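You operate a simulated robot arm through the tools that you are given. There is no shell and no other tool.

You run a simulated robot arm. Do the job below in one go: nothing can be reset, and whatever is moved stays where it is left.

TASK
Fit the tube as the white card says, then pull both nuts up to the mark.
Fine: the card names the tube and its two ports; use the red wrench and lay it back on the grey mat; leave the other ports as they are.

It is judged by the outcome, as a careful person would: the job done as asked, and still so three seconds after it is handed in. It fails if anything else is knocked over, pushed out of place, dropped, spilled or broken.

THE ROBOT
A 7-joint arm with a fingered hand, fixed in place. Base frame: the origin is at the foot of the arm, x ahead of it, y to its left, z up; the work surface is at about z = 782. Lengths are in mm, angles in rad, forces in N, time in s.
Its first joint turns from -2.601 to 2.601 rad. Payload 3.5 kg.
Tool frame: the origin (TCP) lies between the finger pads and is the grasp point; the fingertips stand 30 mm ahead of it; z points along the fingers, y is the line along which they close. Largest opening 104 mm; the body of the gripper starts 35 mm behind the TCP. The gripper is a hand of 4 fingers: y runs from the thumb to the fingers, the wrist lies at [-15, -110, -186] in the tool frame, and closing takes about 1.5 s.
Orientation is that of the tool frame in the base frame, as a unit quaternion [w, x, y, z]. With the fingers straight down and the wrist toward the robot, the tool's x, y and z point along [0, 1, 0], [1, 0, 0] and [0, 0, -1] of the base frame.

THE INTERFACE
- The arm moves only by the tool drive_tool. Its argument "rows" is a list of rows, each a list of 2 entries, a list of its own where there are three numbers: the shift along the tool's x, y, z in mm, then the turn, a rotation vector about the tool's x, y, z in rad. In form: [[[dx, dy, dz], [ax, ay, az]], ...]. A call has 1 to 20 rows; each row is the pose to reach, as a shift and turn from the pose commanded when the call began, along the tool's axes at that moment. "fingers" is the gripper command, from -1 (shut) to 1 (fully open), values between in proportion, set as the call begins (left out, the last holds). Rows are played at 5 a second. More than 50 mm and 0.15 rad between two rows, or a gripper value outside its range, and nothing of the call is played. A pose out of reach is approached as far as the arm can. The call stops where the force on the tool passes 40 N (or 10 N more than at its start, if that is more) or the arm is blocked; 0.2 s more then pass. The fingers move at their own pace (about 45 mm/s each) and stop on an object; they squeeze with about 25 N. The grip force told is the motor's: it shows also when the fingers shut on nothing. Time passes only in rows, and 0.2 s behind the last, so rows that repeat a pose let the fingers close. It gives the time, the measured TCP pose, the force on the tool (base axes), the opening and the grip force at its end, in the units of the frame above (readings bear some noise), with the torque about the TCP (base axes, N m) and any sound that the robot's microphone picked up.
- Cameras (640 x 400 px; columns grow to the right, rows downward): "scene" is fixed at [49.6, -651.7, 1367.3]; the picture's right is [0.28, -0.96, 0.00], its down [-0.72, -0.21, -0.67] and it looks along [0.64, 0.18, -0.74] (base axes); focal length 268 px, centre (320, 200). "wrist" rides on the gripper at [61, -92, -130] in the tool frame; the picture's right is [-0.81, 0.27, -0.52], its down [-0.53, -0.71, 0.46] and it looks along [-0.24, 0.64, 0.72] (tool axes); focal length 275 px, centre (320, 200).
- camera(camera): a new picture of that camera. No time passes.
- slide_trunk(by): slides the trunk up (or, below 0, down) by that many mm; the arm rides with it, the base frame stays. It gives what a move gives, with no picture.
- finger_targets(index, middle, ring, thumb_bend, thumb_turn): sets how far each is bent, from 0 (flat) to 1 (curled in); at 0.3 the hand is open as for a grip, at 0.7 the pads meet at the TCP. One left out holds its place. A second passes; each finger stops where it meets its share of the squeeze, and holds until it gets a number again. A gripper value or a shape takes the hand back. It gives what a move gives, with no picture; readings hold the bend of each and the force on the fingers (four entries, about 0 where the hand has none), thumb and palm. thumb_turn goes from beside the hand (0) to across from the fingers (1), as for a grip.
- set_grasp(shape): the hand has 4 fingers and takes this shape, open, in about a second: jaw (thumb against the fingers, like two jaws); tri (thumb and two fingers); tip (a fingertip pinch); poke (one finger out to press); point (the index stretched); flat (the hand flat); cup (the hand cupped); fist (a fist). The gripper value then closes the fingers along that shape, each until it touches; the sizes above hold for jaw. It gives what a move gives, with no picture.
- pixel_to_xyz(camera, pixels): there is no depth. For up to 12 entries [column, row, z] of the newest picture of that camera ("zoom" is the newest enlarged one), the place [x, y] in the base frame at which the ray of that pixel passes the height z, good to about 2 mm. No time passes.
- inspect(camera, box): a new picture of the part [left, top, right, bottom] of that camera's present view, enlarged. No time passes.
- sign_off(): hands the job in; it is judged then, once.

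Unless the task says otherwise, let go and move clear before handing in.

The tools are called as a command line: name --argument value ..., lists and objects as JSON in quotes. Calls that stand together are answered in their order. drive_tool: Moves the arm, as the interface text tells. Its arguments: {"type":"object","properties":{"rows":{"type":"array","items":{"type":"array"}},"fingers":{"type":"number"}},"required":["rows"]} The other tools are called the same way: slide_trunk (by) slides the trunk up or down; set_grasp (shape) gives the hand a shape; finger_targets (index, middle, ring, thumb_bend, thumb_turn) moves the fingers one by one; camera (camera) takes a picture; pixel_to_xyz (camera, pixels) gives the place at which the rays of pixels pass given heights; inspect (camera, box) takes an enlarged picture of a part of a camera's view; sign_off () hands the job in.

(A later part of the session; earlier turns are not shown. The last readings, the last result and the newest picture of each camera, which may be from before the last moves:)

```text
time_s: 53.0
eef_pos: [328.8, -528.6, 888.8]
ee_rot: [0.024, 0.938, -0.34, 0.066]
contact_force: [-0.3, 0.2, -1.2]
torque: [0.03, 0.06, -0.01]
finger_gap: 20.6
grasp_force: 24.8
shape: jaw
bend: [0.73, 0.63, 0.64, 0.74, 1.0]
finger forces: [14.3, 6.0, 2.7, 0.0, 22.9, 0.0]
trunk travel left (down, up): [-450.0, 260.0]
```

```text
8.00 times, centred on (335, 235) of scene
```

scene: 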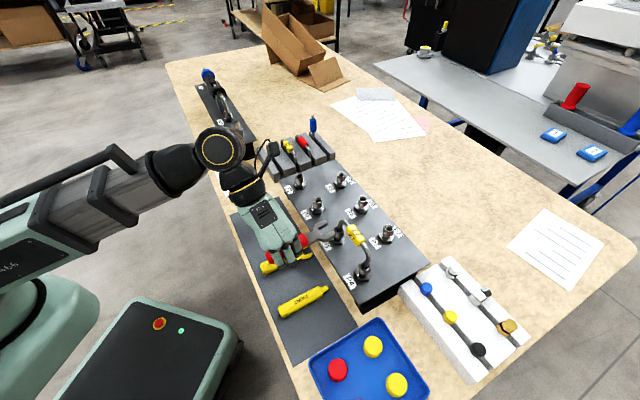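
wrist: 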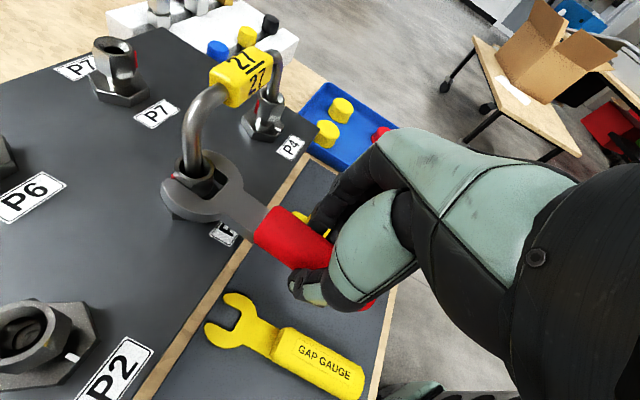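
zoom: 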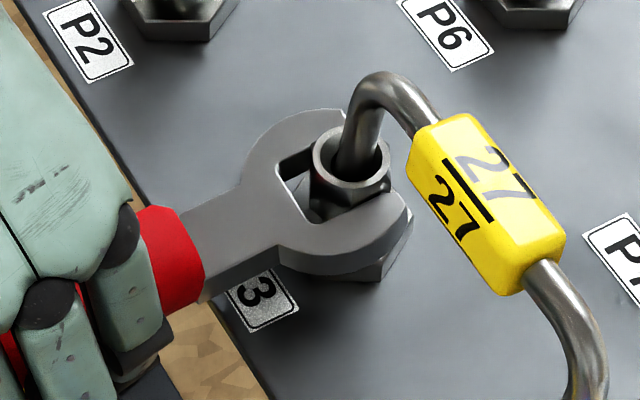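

The jaw is fully around P3's nut with no side load. I'll push in 3 mm more and then swing 0.2 rad clockwise about the nut axis, watching force and torque.

drive_tool --rows '[[[1.5, 0.1, 0.2], [0, 0, 0]], [[3, 0.3, 0.4], [0, 0, 0]], [[3, 0.3, 0.4], [0, 0, 0]]]'

drive_tool --rows '[[[0.3, -4.6, 0.05], [-0.007, 0, 0.0495]], [[1.04, -9.14, 0.15], [-0.01395, 0, 0.099]], [[1.9, -13.7, 0.27], [-0.021, 0, 0.1485]], [[2.97, -18.14, 0.42], [-0.0279, 0, 0.198]], [[2.97, -18.14, 0.42], [-0.0279, 0, 0.198]]]'

camera --camera "wrist"

inspect --camera "wrist" --box '[130, 120, 240, 220]'

inspect --camera "scene" --box '[310, 210, 360, 260]'

```text
time_s: 53.8
eef_pos: [332.0, -529.9, 888.1]
ee_rot: [0.025, 0.938, -0.34, 0.066]
contact_force: [-0.7, 0.3, -1.3]
torque: [-0.02, 0.02, -0.02]
finger_gap: 20.3
grasp_force: 25.2
shape: jaw
bend: [0.73, 0.63, 0.64, 0.74, 1.0]
finger forces: [14.4, 6.1, 2.7, 0.0, 22.7, 0.0]
trunk travel left (down, up): [-450.0, 260.0]
```

```text
time_s: 55.0
eef_pos: [345.2, -518.3, 888.5]
ee_rot: [0.03, 0.899, -0.433, 0.063]
contact_force: [0.0, -0.1, -1.9]
torque: [0.01, 0.01, 0.0]
finger_gap: 20.4
grasp_force: 25.2
shape: jaw
bend: [0.73, 0.63, 0.65, 0.74, 1.0]
finger forces: [14.3, 6.1, 2.7, 0.1, 22.8, 0.1]
trunk travel left (down, up): [-450.0, 260.0]
```

```text
taken
```

wrist: 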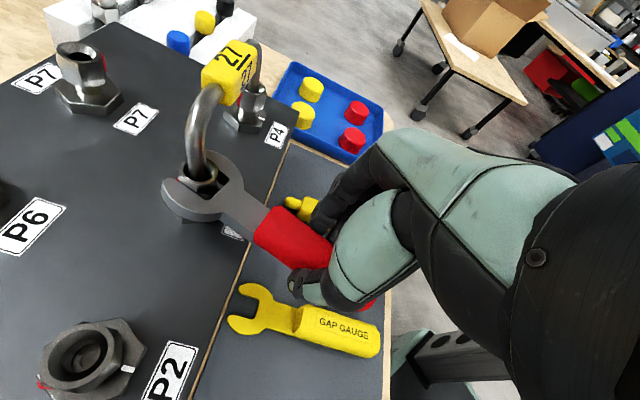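

```text
4.00 times, centred on (185, 170) of wrist
```

zoom: 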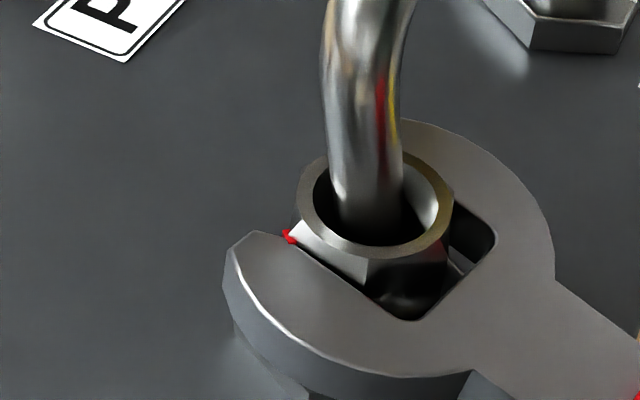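

```text
8.00 times, centred on (335, 235) of scene
```

zoom: 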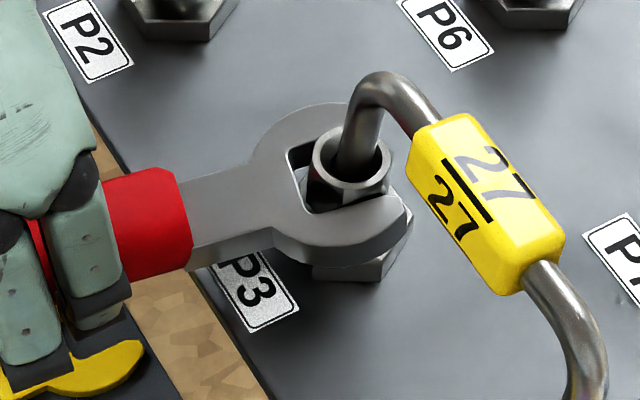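

The nut turns with the wrench (the red bar keeps its place against the prong) and the force is almost nil. I'll continue another 0.2 rad on the same arc.

drive_tool --rows '[[[0.3, -4.6, 0.05], [-0.007, 0, 0.0495]], [[1.04, -9.14, 0.15], [-0.01395, 0, 0.099]], [[1.9, -13.7, 0.27], [-0.021, 0, 0.1485]], [[2.97, -18.14, 0.42], [-0.0279, 0, 0.198]], [[2.97, -18.14, 0.42], [-0.0279, 0, 0.198]]]'

camera --camera "wrist"

inspect --camera "wrist" --box '[130, 120, 240, 220]'

camera --camera "scene"

inspect --camera "scene" --box '[310, 210, 360, 260]'

```text
time_s: 56.2
eef_pos: [361.1, -508.5, 887.8]
ee_rot: [0.037, 0.851, -0.521, 0.059]
contact_force: [0.4, -0.3, -1.1]
torque: [0.0, 0.0, 0.06]
finger_gap: 20.4
grasp_force: 24.8
shape: jaw
bend: [0.73, 0.63, 0.65, 0.74, 1.0]
finger forces: [13.9, 6.1, 2.9, 0.0, 23.0, 0.0]
trunk travel left (down, up): [-450.0, 260.0]
```

```text
taken
```

wrist: 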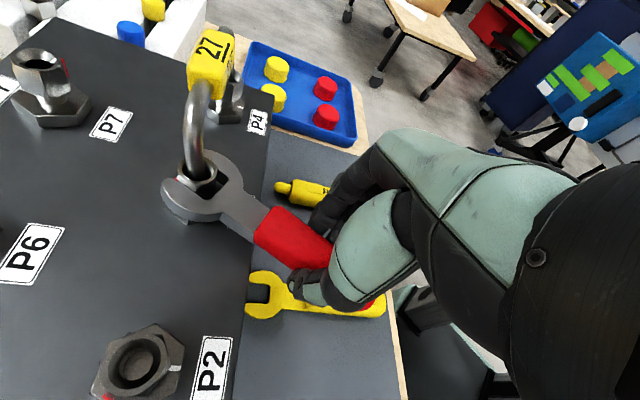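

```text
4.00 times, centred on (185, 170) of wrist
```

zoom: 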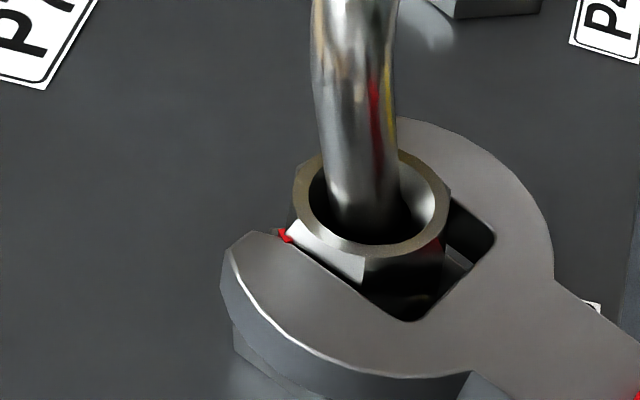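

```text
taken
```

scene: 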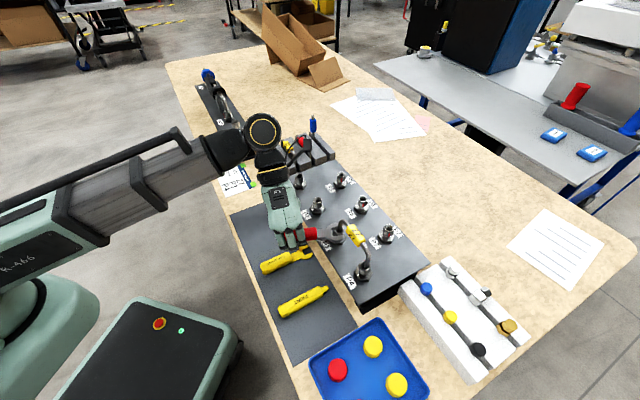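

```text
8.00 times, centred on (335, 235) of scene
```

zoom: 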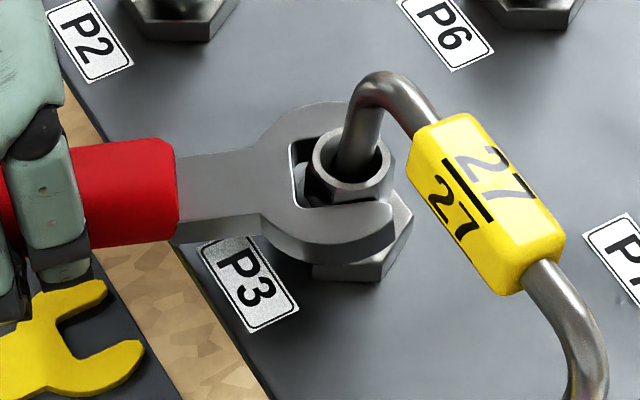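

The nut has turned about 23° and the wrench now points at about -69°. I'll withdraw 30 mm along the wrench axis to re-engage 60° back.

drive_tool --rows '[[[-7.4, -0.7, -1.0], [0, 0, 0]], [[-14.8, -1.45, -2.1], [0, 0, 0]], [[-22.2, -2.2, -3.1], [0, 0, 0]], [[-29.6, -2.9, -4.2], [0, 0, 0]], [[-29.6, -2.9, -4.2], [0, 0, 0]]]'

camera --camera "wrist"

inspect --camera "wrist" --box '[90, 80, 250, 230]'

inspect --camera "scene" --box '[300, 200, 370, 260]'

```text
time_s: 57.4
eef_pos: [349.4, -480.9, 889.2]
ee_rot: [0.036, 0.851, -0.52, 0.06]
contact_force: [-0.1, -0.1, -0.3]
torque: [-0.02, -0.01, -0.02]
finger_gap: 20.5
grasp_force: 25.0
shape: jaw
bend: [0.73, 0.63, 0.65, 0.74, 1.0]
finger forces: [14.2, 6.0, 2.8, 0.0, 22.9, 0.1]
trunk travel left (down, up): [-450.0, 260.0]
```

```text
taken
```

wrist: 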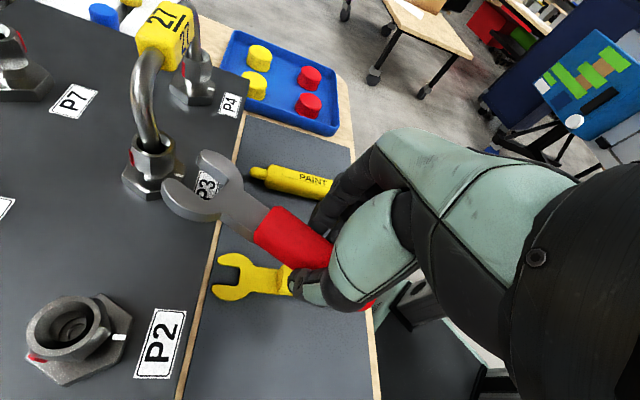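

```text
2.67 times, centred on (170, 155) of wrist
```

zoom: 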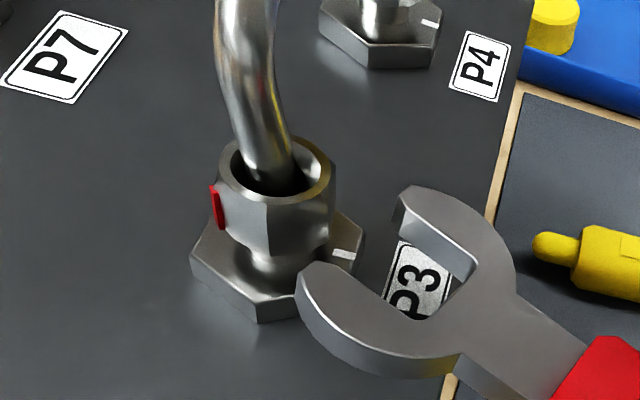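

```text
6.67 times, centred on (335, 230) of scene
```

zoom: 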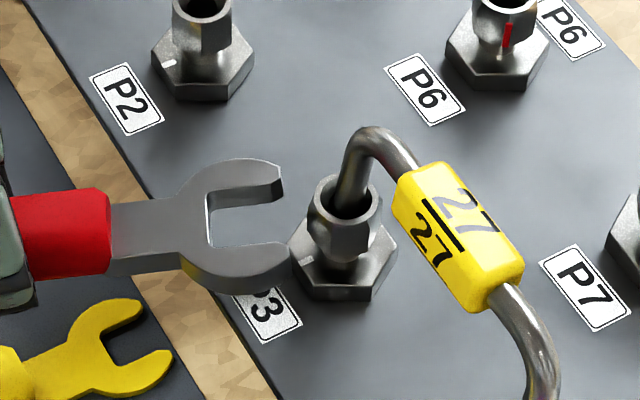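

The nut kept its new position. I'll swing the wrench 60° counter-clockwise around the nut at the standoff radius.

drive_tool --rows '[[[-0.1, 16, 0], [0.018, 0, -0.13]], [[1.87, 31.85, 0.26], [0.0365, 0, -0.259]], [[5.86, 47.3, 0.83], [0.0548, 0, -0.389]], [[11.83, 62.1, 1.66], [0.0731, 0, -0.519]], [[19.66, 76, 2.77], [0.0914, 0, -0.648]], [[29.2, 88.8, 4.12], [0.1096, 0, -0.778]], [[40.4, 100.2, 5.69], [0.1279, 0, -0.908]], [[52.8, 109.9, 7.43], [0.1461, 0, -1.0365]], [[52.8, 109.9, 7.43], [0.1461, 0, -1.0365]]]'

camera --camera "wrist"

inspect --camera "wrist" --box '[90, 80, 250, 230]'

inspect --camera "scene" --box '[290, 200, 390, 290]'

```text
time_s: 59.4
eef_pos: [276.6, -578.1, 887.4]
ee_rot: [0.001, 0.997, -0.024, 0.069]
contact_force: [0.7, 0.3, -2.1]
torque: [-0.03, 0.04, -0.01]
finger_gap: 20.4
grasp_force: 25.5
shape: jaw
bend: [0.73, 0.63, 0.65, 0.74, 1.0]
finger forces: [14.2, 6.0, 2.8, 0.0, 22.8, 0.0]
trunk travel left (down, up): [-450.0, 260.0]
```

```text
taken
```

wrist: 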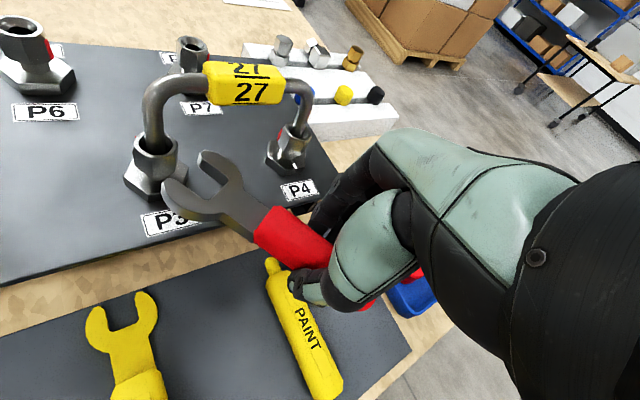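

```text
2.67 times, centred on (170, 155) of wrist
```

zoom: 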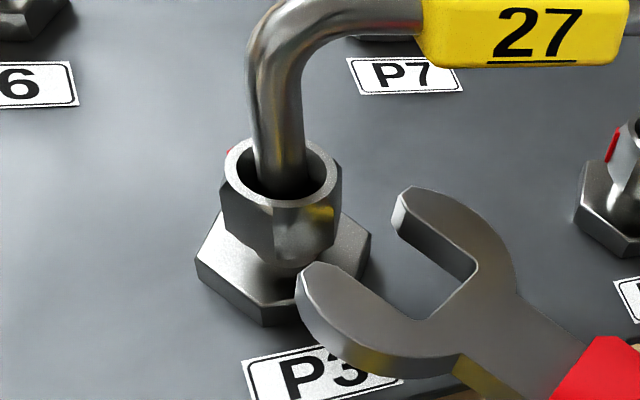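

```text
4.44 times, centred on (340, 245) of scene
```

zoom: 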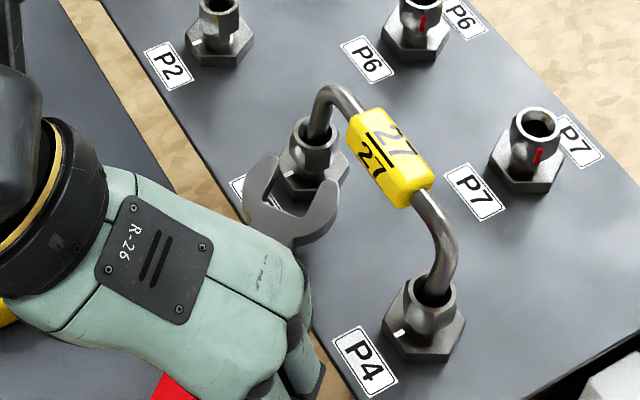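

At this angle the nut sits about 1.5 mm toward tool +y from the expected spot, both in the image and from the readings. I'll correct that and slide on.

drive_tool --rows '[[[0, 1.5, 0], [0, 0, 0]], [[7.3, 2.2, 1.0], [0, 0, 0]], [[14.6, 2.9, 2.1], [0, 0, 0]], [[19.7, 3.4, 2.8], [0, 0, 0]], [[19.7, 3.4, 2.8], [0, 0, 0]]]'

camera --camera "wrist"

inspect --camera "wrist" --box '[130, 120, 240, 220]'

```text
time_s: 60.6
eef_pos: [297.0, -583.2, 888.9]
ee_rot: [0.001, 0.997, -0.025, 0.07]
contact_force: [-0.6, 1.4, -0.8]
torque: [0.0, 0.03, 0.1]
finger_gap: 20.3
grasp_force: 25.1
shape: jaw
bend: [0.73, 0.63, 0.65, 0.74, 1.0]
finger forces: [12.9, 6.4, 3.7, 0.1, 23.8, 0.0]
trunk travel left (down, up): [-450.0, 260.0]
```

```text
taken
```

wrist: 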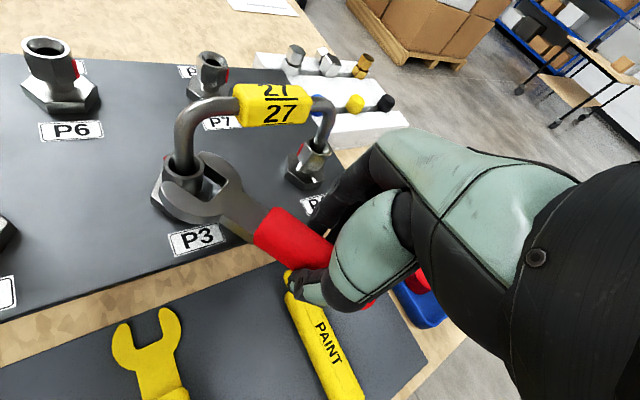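

```text
4.00 times, centred on (185, 170) of wrist
```

zoom: 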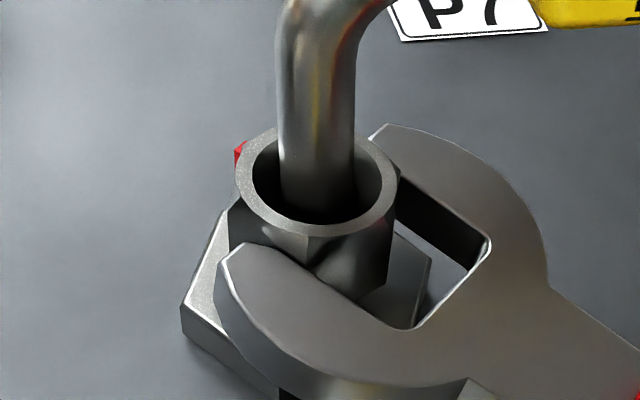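

drive_tool --rows '[[[3, 0.3, 0.4], [0, 0, 0]], [[6, 0.6, 0.8], [0, 0, 0]], [[9, 0.9, 1.3], [0, 0, 0]], [[9, 0.9, 1.3], [0, 0, 0]]]'

camera --camera "wrist"

inspect --camera "wrist" --box '[130, 120, 240, 220]'

inspect --camera "scene" --box '[310, 210, 360, 260]'

```text
time_s: 61.6
eef_pos: [306.0, -584.7, 887.4]
ee_rot: [0.002, 0.997, -0.025, 0.07]
contact_force: [-0.4, 0.5, -1.1]
torque: [0.0, 0.01, 0.1]
finger_gap: 20.6
grasp_force: 25.2
shape: jaw
bend: [0.73, 0.63, 0.65, 0.74, 1.0]
finger forces: [12.8, 6.5, 3.8, 0.0, 24.1, 0.1]
trunk travel left (down, up): [-450.0, 260.0]
```

```text
taken
```

wrist: 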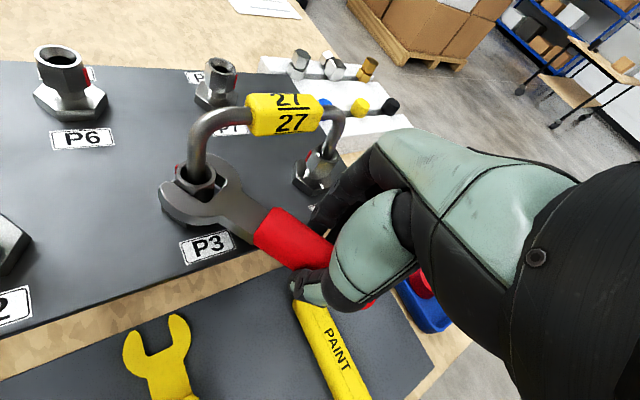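

```text
4.00 times, centred on (185, 170) of wrist
```

zoom: 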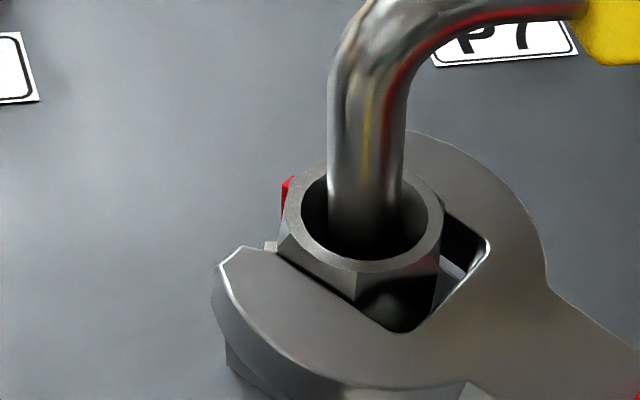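

```text
8.00 times, centred on (335, 235) of scene
```

zoom: 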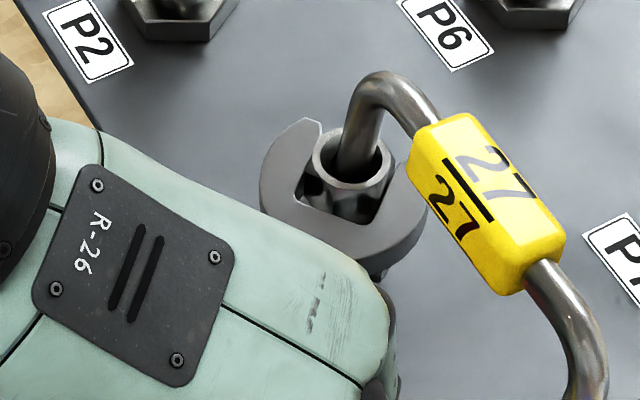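

The jaw is seated on the next pair of flats. Now the full 60° clockwise pull.

drive_tool --rows '[[[1.54, -11.95, 0.22], [-0.0183, 0, 0.13]], [[4.62, -23.6, 0.65], [-0.0365, 0, 0.259]], [[9.18, -34.75, 1.29], [-0.0548, 0, 0.389]], [[15.1, -45.2, 2.13], [-0.0731, 0, 0.519]], [[22.4, -54.8, 3.15], [-0.0914, 0, 0.648]], [[30.8, -63.3, 4.34], [-0.1096, 0, 0.778]], [[40.3, -70.7, 5.67], [-0.1279, 0, 0.908]], [[50.6, -76.6, 7.11], [-0.1461, 0, 1.0365]], [[50.6, -76.6, 7.11], [-0.1461, 0, 1.0365]]]'

camera --camera "wrist"

inspect --camera "wrist" --box '[130, 120, 240, 220]'

inspect --camera "scene" --box '[310, 210, 360, 260]'

```text
time_s: 63.6
eef_pos: [361.9, -509.3, 888.8]
ee_rot: [0.037, 0.851, -0.52, 0.061]
contact_force: [0.2, 1.0, -1.1]
torque: [0.06, 0.03, 0.04]
finger_gap: 20.2
grasp_force: 24.8
shape: jaw
bend: [0.73, 0.63, 0.65, 0.74, 1.0]
finger forces: [14.1, 6.0, 3.1, 0.0, 23.3, 0.0]
trunk travel left (down, up): [-450.0, 260.0]
```

```text
taken
```

wrist: 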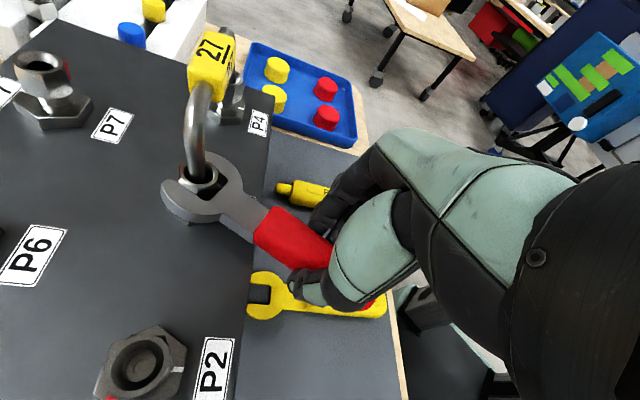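

```text
4.00 times, centred on (185, 170) of wrist
```

zoom: 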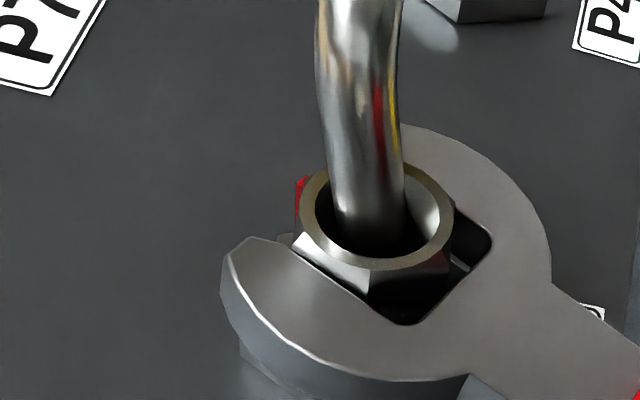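

```text
8.00 times, centred on (335, 235) of scene
```

zoom: 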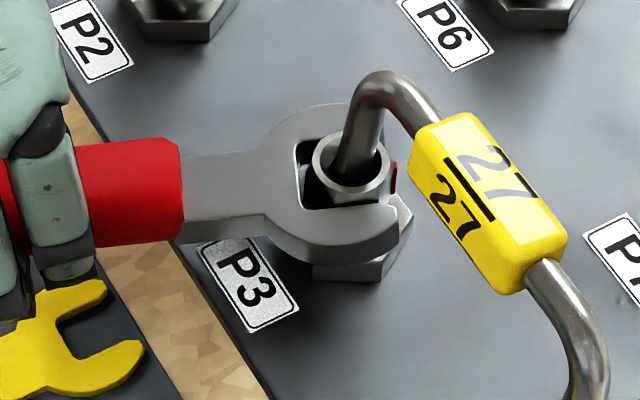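

The red bar has moved as expected, about 83° in total. I'll withdraw and swing back 60° again.

drive_tool --rows '[[[-7.4, -0.7, -1.0], [0, 0, 0]], [[-14.8, -1.45, -2.1], [0, 0, 0]], [[-22.2, -2.2, -3.1], [0, 0, 0]], [[-29.6, -2.9, -4.2], [0, 0, 0]], [[-29.6, -2.9, -4.2], [0, 0, 0]]]'

drive_tool --rows '[[[-0.1, 16, 0], [0.018, 0, -0.13]], [[1.87, 31.85, 0.26], [0.0365, 0, -0.259]], [[5.86, 47.3, 0.83], [0.0548, 0, -0.389]], [[11.83, 62.1, 1.66], [0.0731, 0, -0.519]], [[19.66, 76, 2.77], [0.0914, 0, -0.648]], [[29.2, 88.8, 4.12], [0.1096, 0, -0.778]], [[40.4, 100.2, 5.69], [0.1279, 0, -0.908]], [[52.8, 109.9, 7.43], [0.1461, 0, -1.0365]], [[52.8, 109.9, 7.43], [0.1461, 0, -1.0365]]]'

camera --camera "wrist"

inspect --camera "wrist" --box '[90, 80, 250, 230]'

inspect --camera "scene" --box '[290, 200, 390, 290]'

```text
time_s: 64.8
eef_pos: [349.6, -482.6, 888.6]
ee_rot: [0.036, 0.852, -0.52, 0.059]
contact_force: [-0.8, -0.1, -0.2]
torque: [-0.01, 0.02, -0.01]
finger_gap: 20.7
grasp_force: 24.8
shape: jaw
bend: [0.73, 0.63, 0.65, 0.74, 1.0]
finger forces: [14.3, 5.9, 3.1, 0.0, 23.3, 0.0]
trunk travel left (down, up): [-450.0, 260.0]
```

```text
time_s: 66.8
eef_pos: [276.3, -579.2, 887.0]
ee_rot: [0.002, 0.997, -0.025, 0.069]
contact_force: [-0.2, 0.9, -1.2]
torque: [-0.02, 0.01, 0.0]
finger_gap: 20.3
grasp_force: 24.9
shape: jaw
bend: [0.73, 0.63, 0.65, 0.74, 1.0]
finger forces: [14.3, 5.9, 2.9, 0.1, 23.0, 0.0]
trunk travel left (down, up): [-450.0, 260.0]
```

```text
taken
```

wrist: 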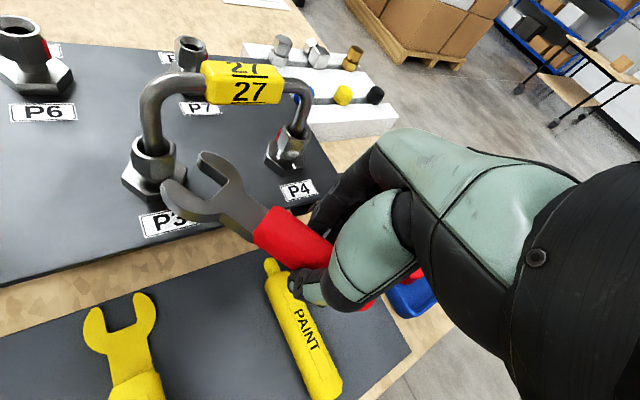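

```text
2.67 times, centred on (170, 155) of wrist
```

zoom: 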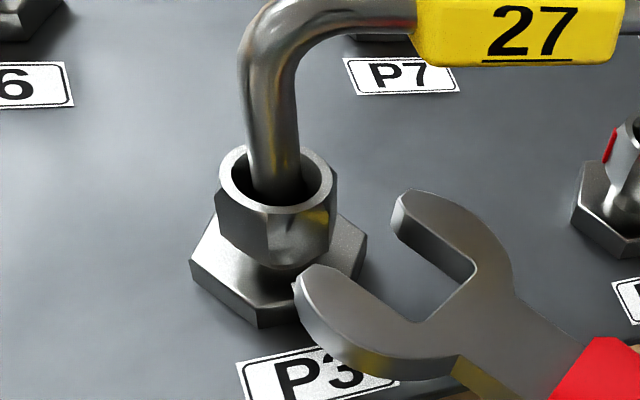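

```text
4.44 times, centred on (340, 245) of scene
```

zoom: 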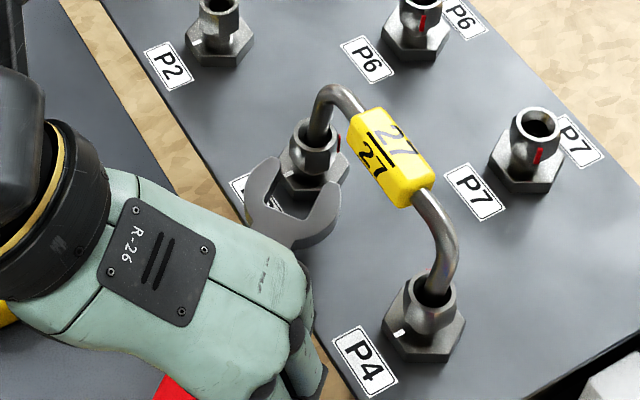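

The nut appears to have moved down a bit with the thread, so I'll lower the wrench 2 mm, correct 0.7 mm sideways, and slide on again.

drive_tool --rows '[[[-0.3, 0.7, 2], [0, 0, 0]], [[7, 1.4, 3.0], [0, 0, 0]], [[14.3, 2.1, 4.1], [0, 0, 0]], [[19.4, 2.6, 4.8], [0, 0, 0]], [[19.4, 2.6, 4.8], [0, 0, 0]]]'

camera --camera "wrist"

inspect --camera "wrist" --box '[130, 120, 240, 220]'

```text
time_s: 68.0
eef_pos: [295.3, -582.6, 886.2]
ee_rot: [0.002, 0.997, -0.026, 0.07]
contact_force: [0.2, 1.3, -2.0]
torque: [-0.01, 0.01, 0.13]
finger_gap: 20.5
grasp_force: 24.6
shape: jaw
bend: [0.73, 0.63, 0.65, 0.74, 1.0]
finger forces: [12.5, 6.8, 3.9, 0.1, 24.3, 0.0]
trunk travel left (down, up): [-450.0, 260.0]
```

```text
taken
```

wrist: 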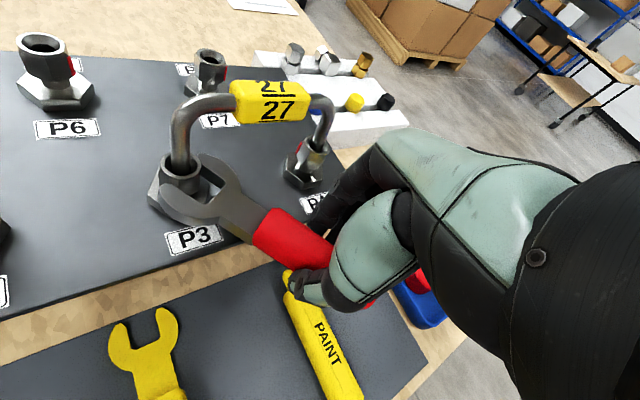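

```text
4.00 times, centred on (185, 170) of wrist
```

zoom: 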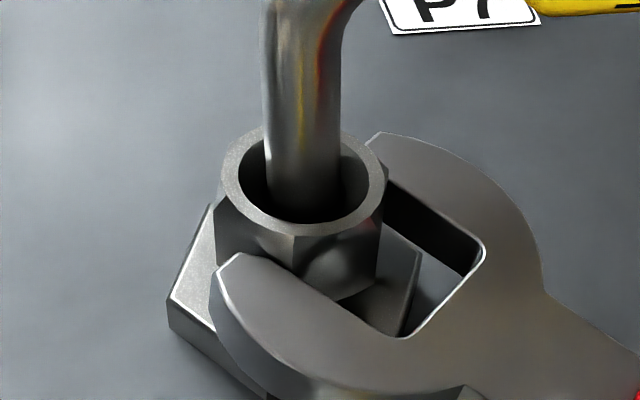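

There is a light side contact (1.3 N) on the -y prong. I'll shift 0.8 mm toward -y and finish seating.

drive_tool --rows '[[[0, -0.8, 0], [0, 0, 0]], [[3, -0.5, 0.4], [0, 0, 0]], [[6, -0.2, 0.8], [0, 0, 0]], [[9.5, 0.1, 1.3], [0, 0, 0]], [[9.5, 0.1, 1.3], [0, 0, 0]]]'

inspect --camera "wrist" --box '[130, 120, 240, 220]'

inspect --camera "scene" --box '[310, 210, 360, 260]'

```text
time_s: 69.2
eef_pos: [305.1, -584.9, 886.5]
ee_rot: [0.003, 0.997, -0.026, 0.069]
contact_force: [-0.4, 0.3, -1.5]
torque: [-0.01, 0.02, 0.1]
finger_gap: 20.5
grasp_force: 25.3
shape: jaw
bend: [0.73, 0.63, 0.65, 0.74, 1.0]
finger forces: [12.9, 6.7, 3.7, 0.0, 24.4, 0.1]
trunk travel left (down, up): [-450.0, 260.0]
```

```text
4.00 times, centred on (185, 170) of wrist
```

zoom: 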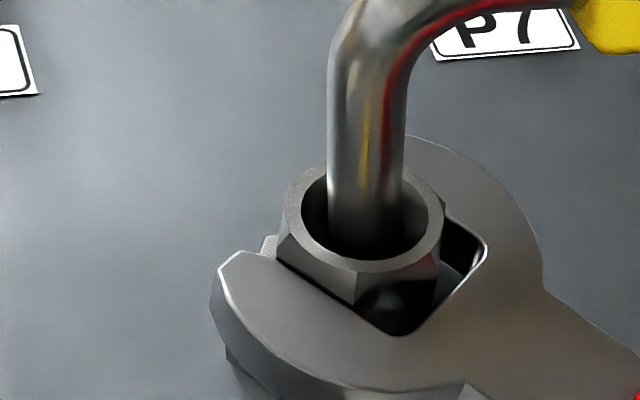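

```text
8.00 times, centred on (335, 235) of scene
```

zoom: 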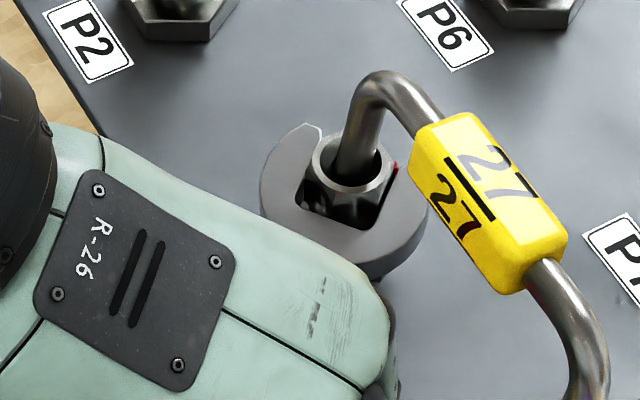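

Seated again. Next 60° clockwise pull.

drive_tool --rows '[[[1.54, -11.95, 0.22], [-0.0183, 0, 0.13]], [[4.62, -23.6, 0.65], [-0.0365, 0, 0.259]], [[9.18, -34.75, 1.29], [-0.0548, 0, 0.389]], [[15.1, -45.2, 2.13], [-0.0731, 0, 0.519]], [[22.4, -54.8, 3.15], [-0.0914, 0, 0.648]], [[30.8, -63.3, 4.34], [-0.1096, 0, 0.778]], [[40.3, -70.7, 5.67], [-0.1279, 0, 0.908]], [[50.6, -76.6, 7.11], [-0.1461, 0, 1.0365]], [[50.6, -76.6, 7.11], [-0.1461, 0, 1.0365]]]'

camera --camera "wrist"

inspect --camera "wrist" --box '[130, 120, 240, 220]'

inspect --camera "scene" --box '[310, 210, 360, 260]'

```text
time_s: 71.2
eef_pos: [360.1, -509.9, 885.6]
ee_rot: [0.037, 0.851, -0.521, 0.06]
contact_force: [-0.1, -1.4, -1.6]
torque: [0.0, -0.01, 0.03]
finger_gap: 20.6
grasp_force: 24.9
shape: jaw
bend: [0.73, 0.63, 0.65, 0.74, 1.0]
finger forces: [13.5, 6.5, 3.3, 0.0, 23.8, 0.0]
trunk travel left (down, up): [-450.0, 260.0]
```

```text
taken
```

wrist: 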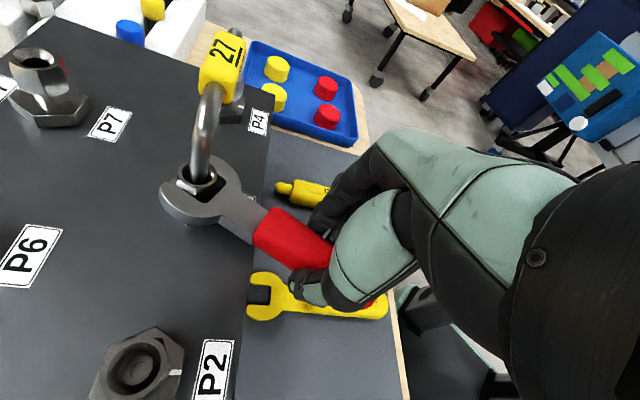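

```text
4.00 times, centred on (185, 170) of wrist
```

zoom: 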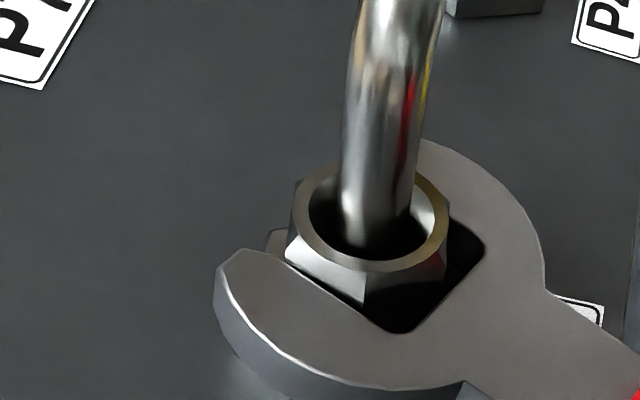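

```text
8.00 times, centred on (335, 235) of scene
```

zoom: 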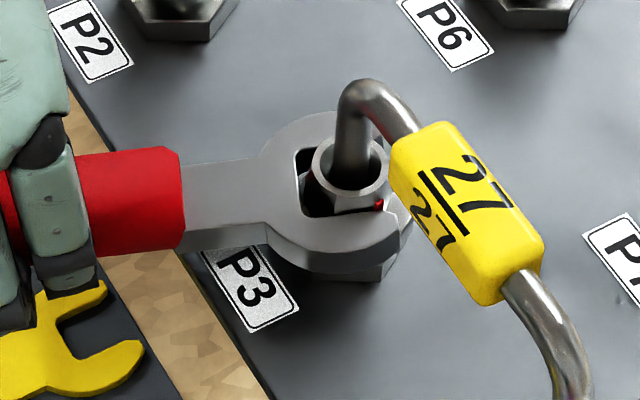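

The tube has moved a little during this pull: the tag in the scene is now at about (353.5,236.5). I'll check its position and the legs before going on.

pixel_to_xyz --camera "scene" --pixels '[[353.5, 236.5, 917], [353.5, 236.5, 910], [353.5, 236.5, 925]]'

inspect --camera "scene" --box '[320, 200, 390, 290]'

inspect --camera "wrist" --box '[150, 20, 280, 130]'

```text
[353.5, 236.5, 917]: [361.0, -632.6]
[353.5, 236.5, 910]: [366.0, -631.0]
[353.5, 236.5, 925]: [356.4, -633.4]
```

```text
4.44 times, centred on (355, 245) of scene
```

zoom: 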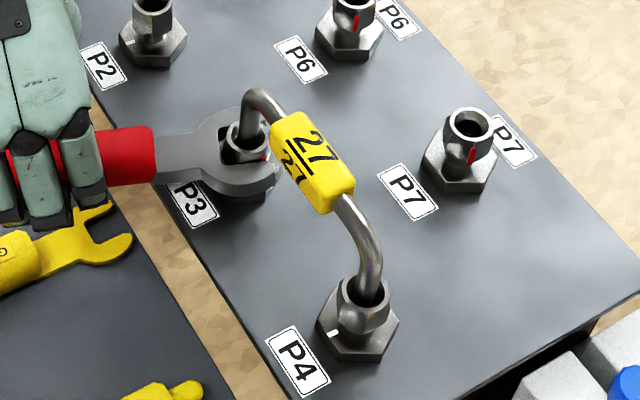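

```text
3.64 times, centred on (215, 75) of wrist
```

zoom: 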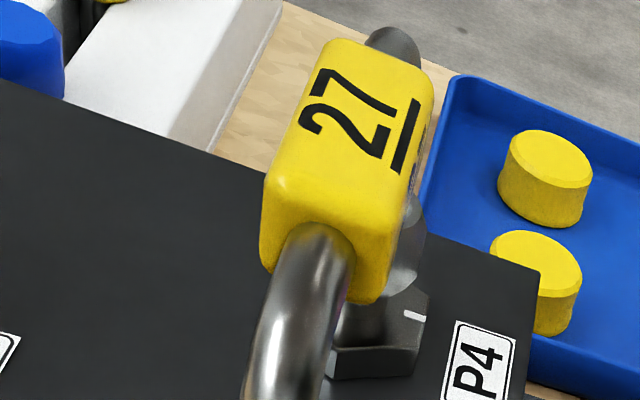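

The tag is now right over the port midpoint, so the tube has straightened as the nut draws in. Total so far is about 143°, so I'll withdraw and swing back for the next bite.

drive_tool --rows '[[[-7.4, -0.7, -1.0], [0, 0, 0]], [[-14.8, -1.45, -2.1], [0, 0, 0]], [[-22.2, -2.2, -3.1], [0, 0, 0]], [[-29.6, -2.9, -4.2], [0, 0, 0]], [[-29.6, -2.9, -4.2], [0, 0, 0]]]'

drive_tool --rows '[[[-0.1, 16, 0], [0.018, 0, -0.13]], [[1.87, 31.85, 0.26], [0.0365, 0, -0.259]], [[5.86, 47.3, 0.83], [0.0548, 0, -0.389]], [[11.83, 62.1, 1.66], [0.0731, 0, -0.519]], [[19.66, 76, 2.77], [0.0914, 0, -0.648]], [[29.2, 88.8, 4.12], [0.1096, 0, -0.778]], [[40.4, 100.2, 5.69], [0.1279, 0, -0.908]], [[52.8, 109.9, 7.43], [0.1461, 0, -1.0365]], [[52.8, 109.9, 7.43], [0.1461, 0, -1.0365]]]'

camera --camera "wrist"

inspect --camera "wrist" --box '[90, 80, 250, 230]'

inspect --camera "scene" --box '[290, 200, 390, 290]'

```text
time_s: 72.4
eef_pos: [348.6, -482.8, 885.8]
ee_rot: [0.036, 0.852, -0.52, 0.06]
contact_force: [-0.4, 0.2, -1.0]
torque: [0.04, -0.03, -0.03]
finger_gap: 20.8
grasp_force: 25.0
shape: jaw
bend: [0.73, 0.63, 0.65, 0.74, 1.0]
finger forces: [14.3, 6.1, 3.0, 0.0, 23.3, 0.0]
trunk travel left (down, up): [-450.0, 260.0]
```

```text
time_s: 74.4
eef_pos: [276.7, -581.0, 885.8]
ee_rot: [0.002, 0.997, -0.025, 0.069]
contact_force: [0.3, 0.9, -1.3]
torque: [-0.01, 0.04, -0.01]
finger_gap: 20.5
grasp_force: 25.0
shape: jaw
bend: [0.73, 0.63, 0.65, 0.74, 1.0]
finger forces: [14.4, 6.0, 2.9, 0.0, 23.2, 0.1]
trunk travel left (down, up): [-450.0, 260.0]
```

```text
taken
```

wrist: 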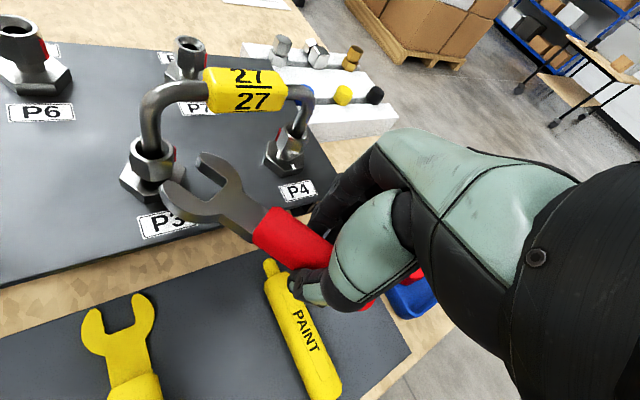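

```text
2.67 times, centred on (170, 155) of wrist
```

zoom: 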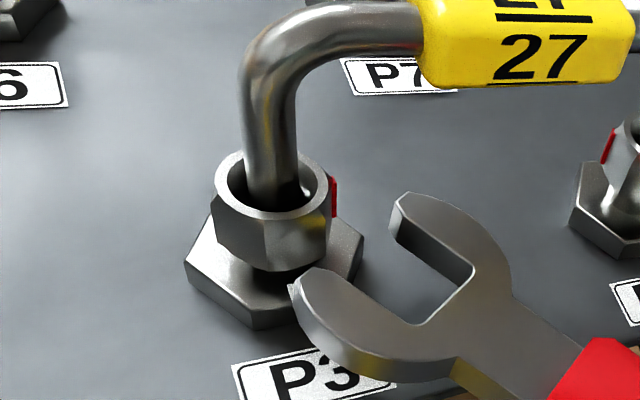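

```text
4.44 times, centred on (340, 245) of scene
```

zoom: 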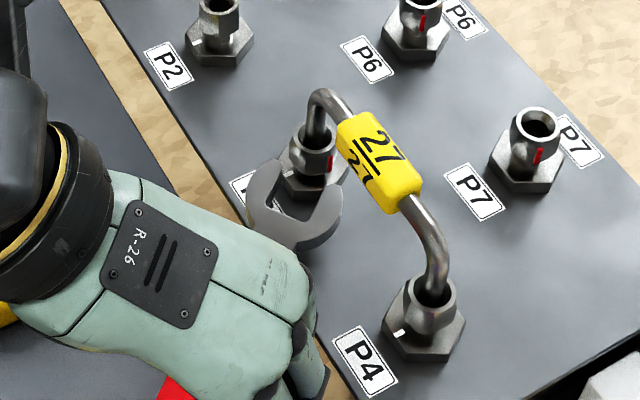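

The red bar is now on the front-right side, consistent with 143°. I'll lower 1.5 mm more with the nut and engage again.

drive_tool --rows '[[[-0.2, -0.3, 1.5], [0, 0, 0]], [[7.1, 0.4, 2.5], [0, 0, 0]], [[14.4, 1.1, 3.6], [0, 0, 0]], [[19.5, 1.6, 4.3], [0, 0, 0]], [[24.5, 2.1, 5], [0, 0, 0]], [[29, 2.6, 5.6], [0, 0, 0]], [[29, 2.6, 5.6], [0, 0, 0]]]'

camera --camera "wrist"

inspect --camera "wrist" --box '[130, 120, 240, 220]'

inspect --camera "scene" --box '[310, 210, 360, 260]'

```text
time_s: 76.0
eef_pos: [304.5, -584.4, 884.0]
ee_rot: [0.001, 0.997, -0.026, 0.069]
contact_force: [0.6, 0.9, -0.9]
torque: [0.01, 0.03, 0.12]
finger_gap: 20.4
grasp_force: 24.9
shape: jaw
bend: [0.73, 0.63, 0.65, 0.74, 1.0]
finger forces: [12.6, 6.9, 3.9, 0.0, 24.3, 0.0]
trunk travel left (down, up): [-450.0, 260.0]
```

```text
taken
```

wrist: 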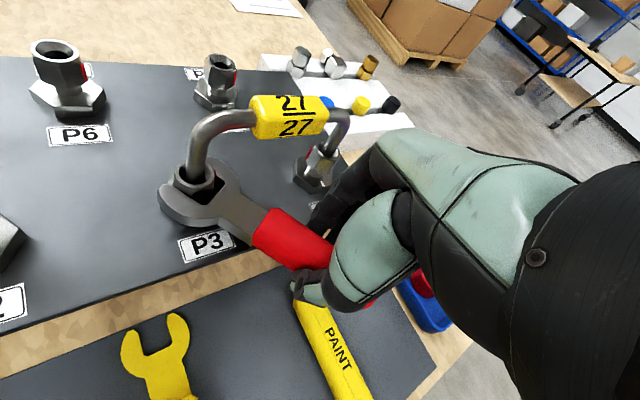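

```text
4.00 times, centred on (185, 170) of wrist
```

zoom: 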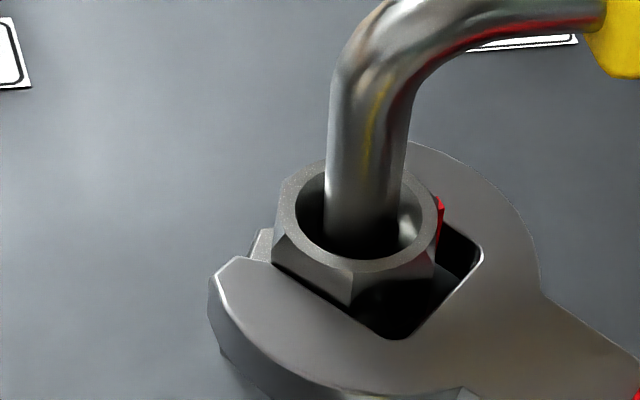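

```text
8.00 times, centred on (335, 235) of scene
```

zoom: 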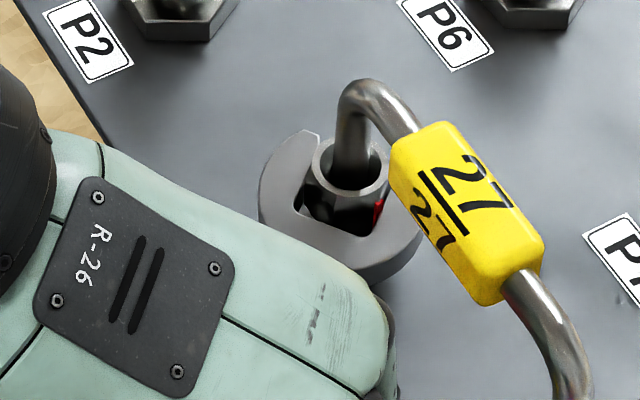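

Engaged with the red bar inside the jaw. Next 60° pull, monitored by force.

drive_tool --rows '[[[1.54, -11.95, 0.22], [-0.0183, 0, 0.13]], [[4.62, -23.6, 0.65], [-0.0365, 0, 0.259]], [[9.18, -34.75, 1.29], [-0.0548, 0, 0.389]], [[15.1, -45.2, 2.13], [-0.0731, 0, 0.519]], [[22.4, -54.8, 3.15], [-0.0914, 0, 0.648]], [[30.8, -63.3, 4.34], [-0.1096, 0, 0.778]], [[40.3, -70.7, 5.67], [-0.1279, 0, 0.908]], [[50.6, -76.6, 7.11], [-0.1461, 0, 1.0365]], [[50.6, -76.6, 7.11], [-0.1461, 0, 1.0365]]]'

camera --camera "wrist"

inspect --camera "wrist" --box '[130, 120, 240, 220]'

inspect --camera "scene" --box '[310, 210, 360, 260]'

```text
time_s: 78.0
eef_pos: [359.7, -509.7, 883.9]
ee_rot: [0.036, 0.85, -0.521, 0.06]
contact_force: [-7.1, 4.6, -2.3]
torque: [0.12, 0.29, 0.02]
finger_gap: 20.3
grasp_force: 24.7
shape: jaw
bend: [0.72, 0.63, 0.64, 0.74, 1.0]
finger forces: [15.8, 7.9, 3.8, 0.0, 21.9, 0.0]
trunk travel left (down, up): [-450.0, 260.0]
```

```text
taken
```

wrist: 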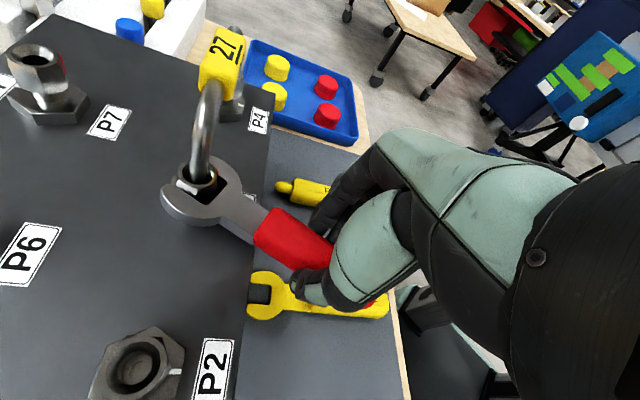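

```text
4.00 times, centred on (185, 170) of wrist
```

zoom: 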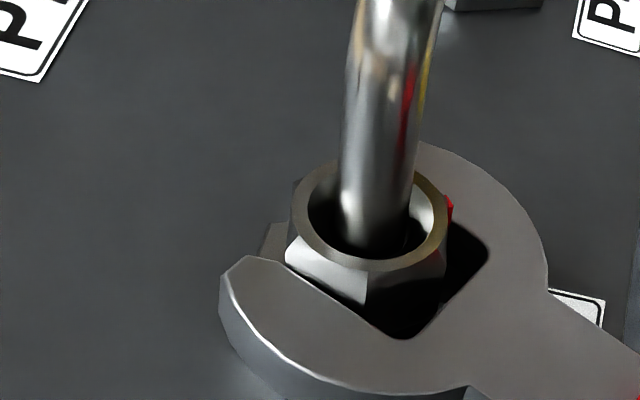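

```text
8.00 times, centred on (335, 235) of scene
```

zoom: 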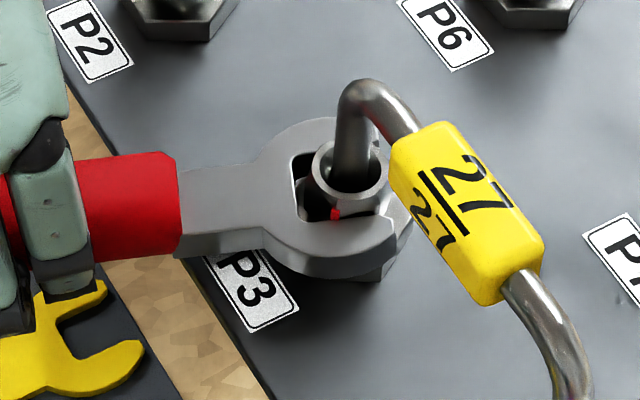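

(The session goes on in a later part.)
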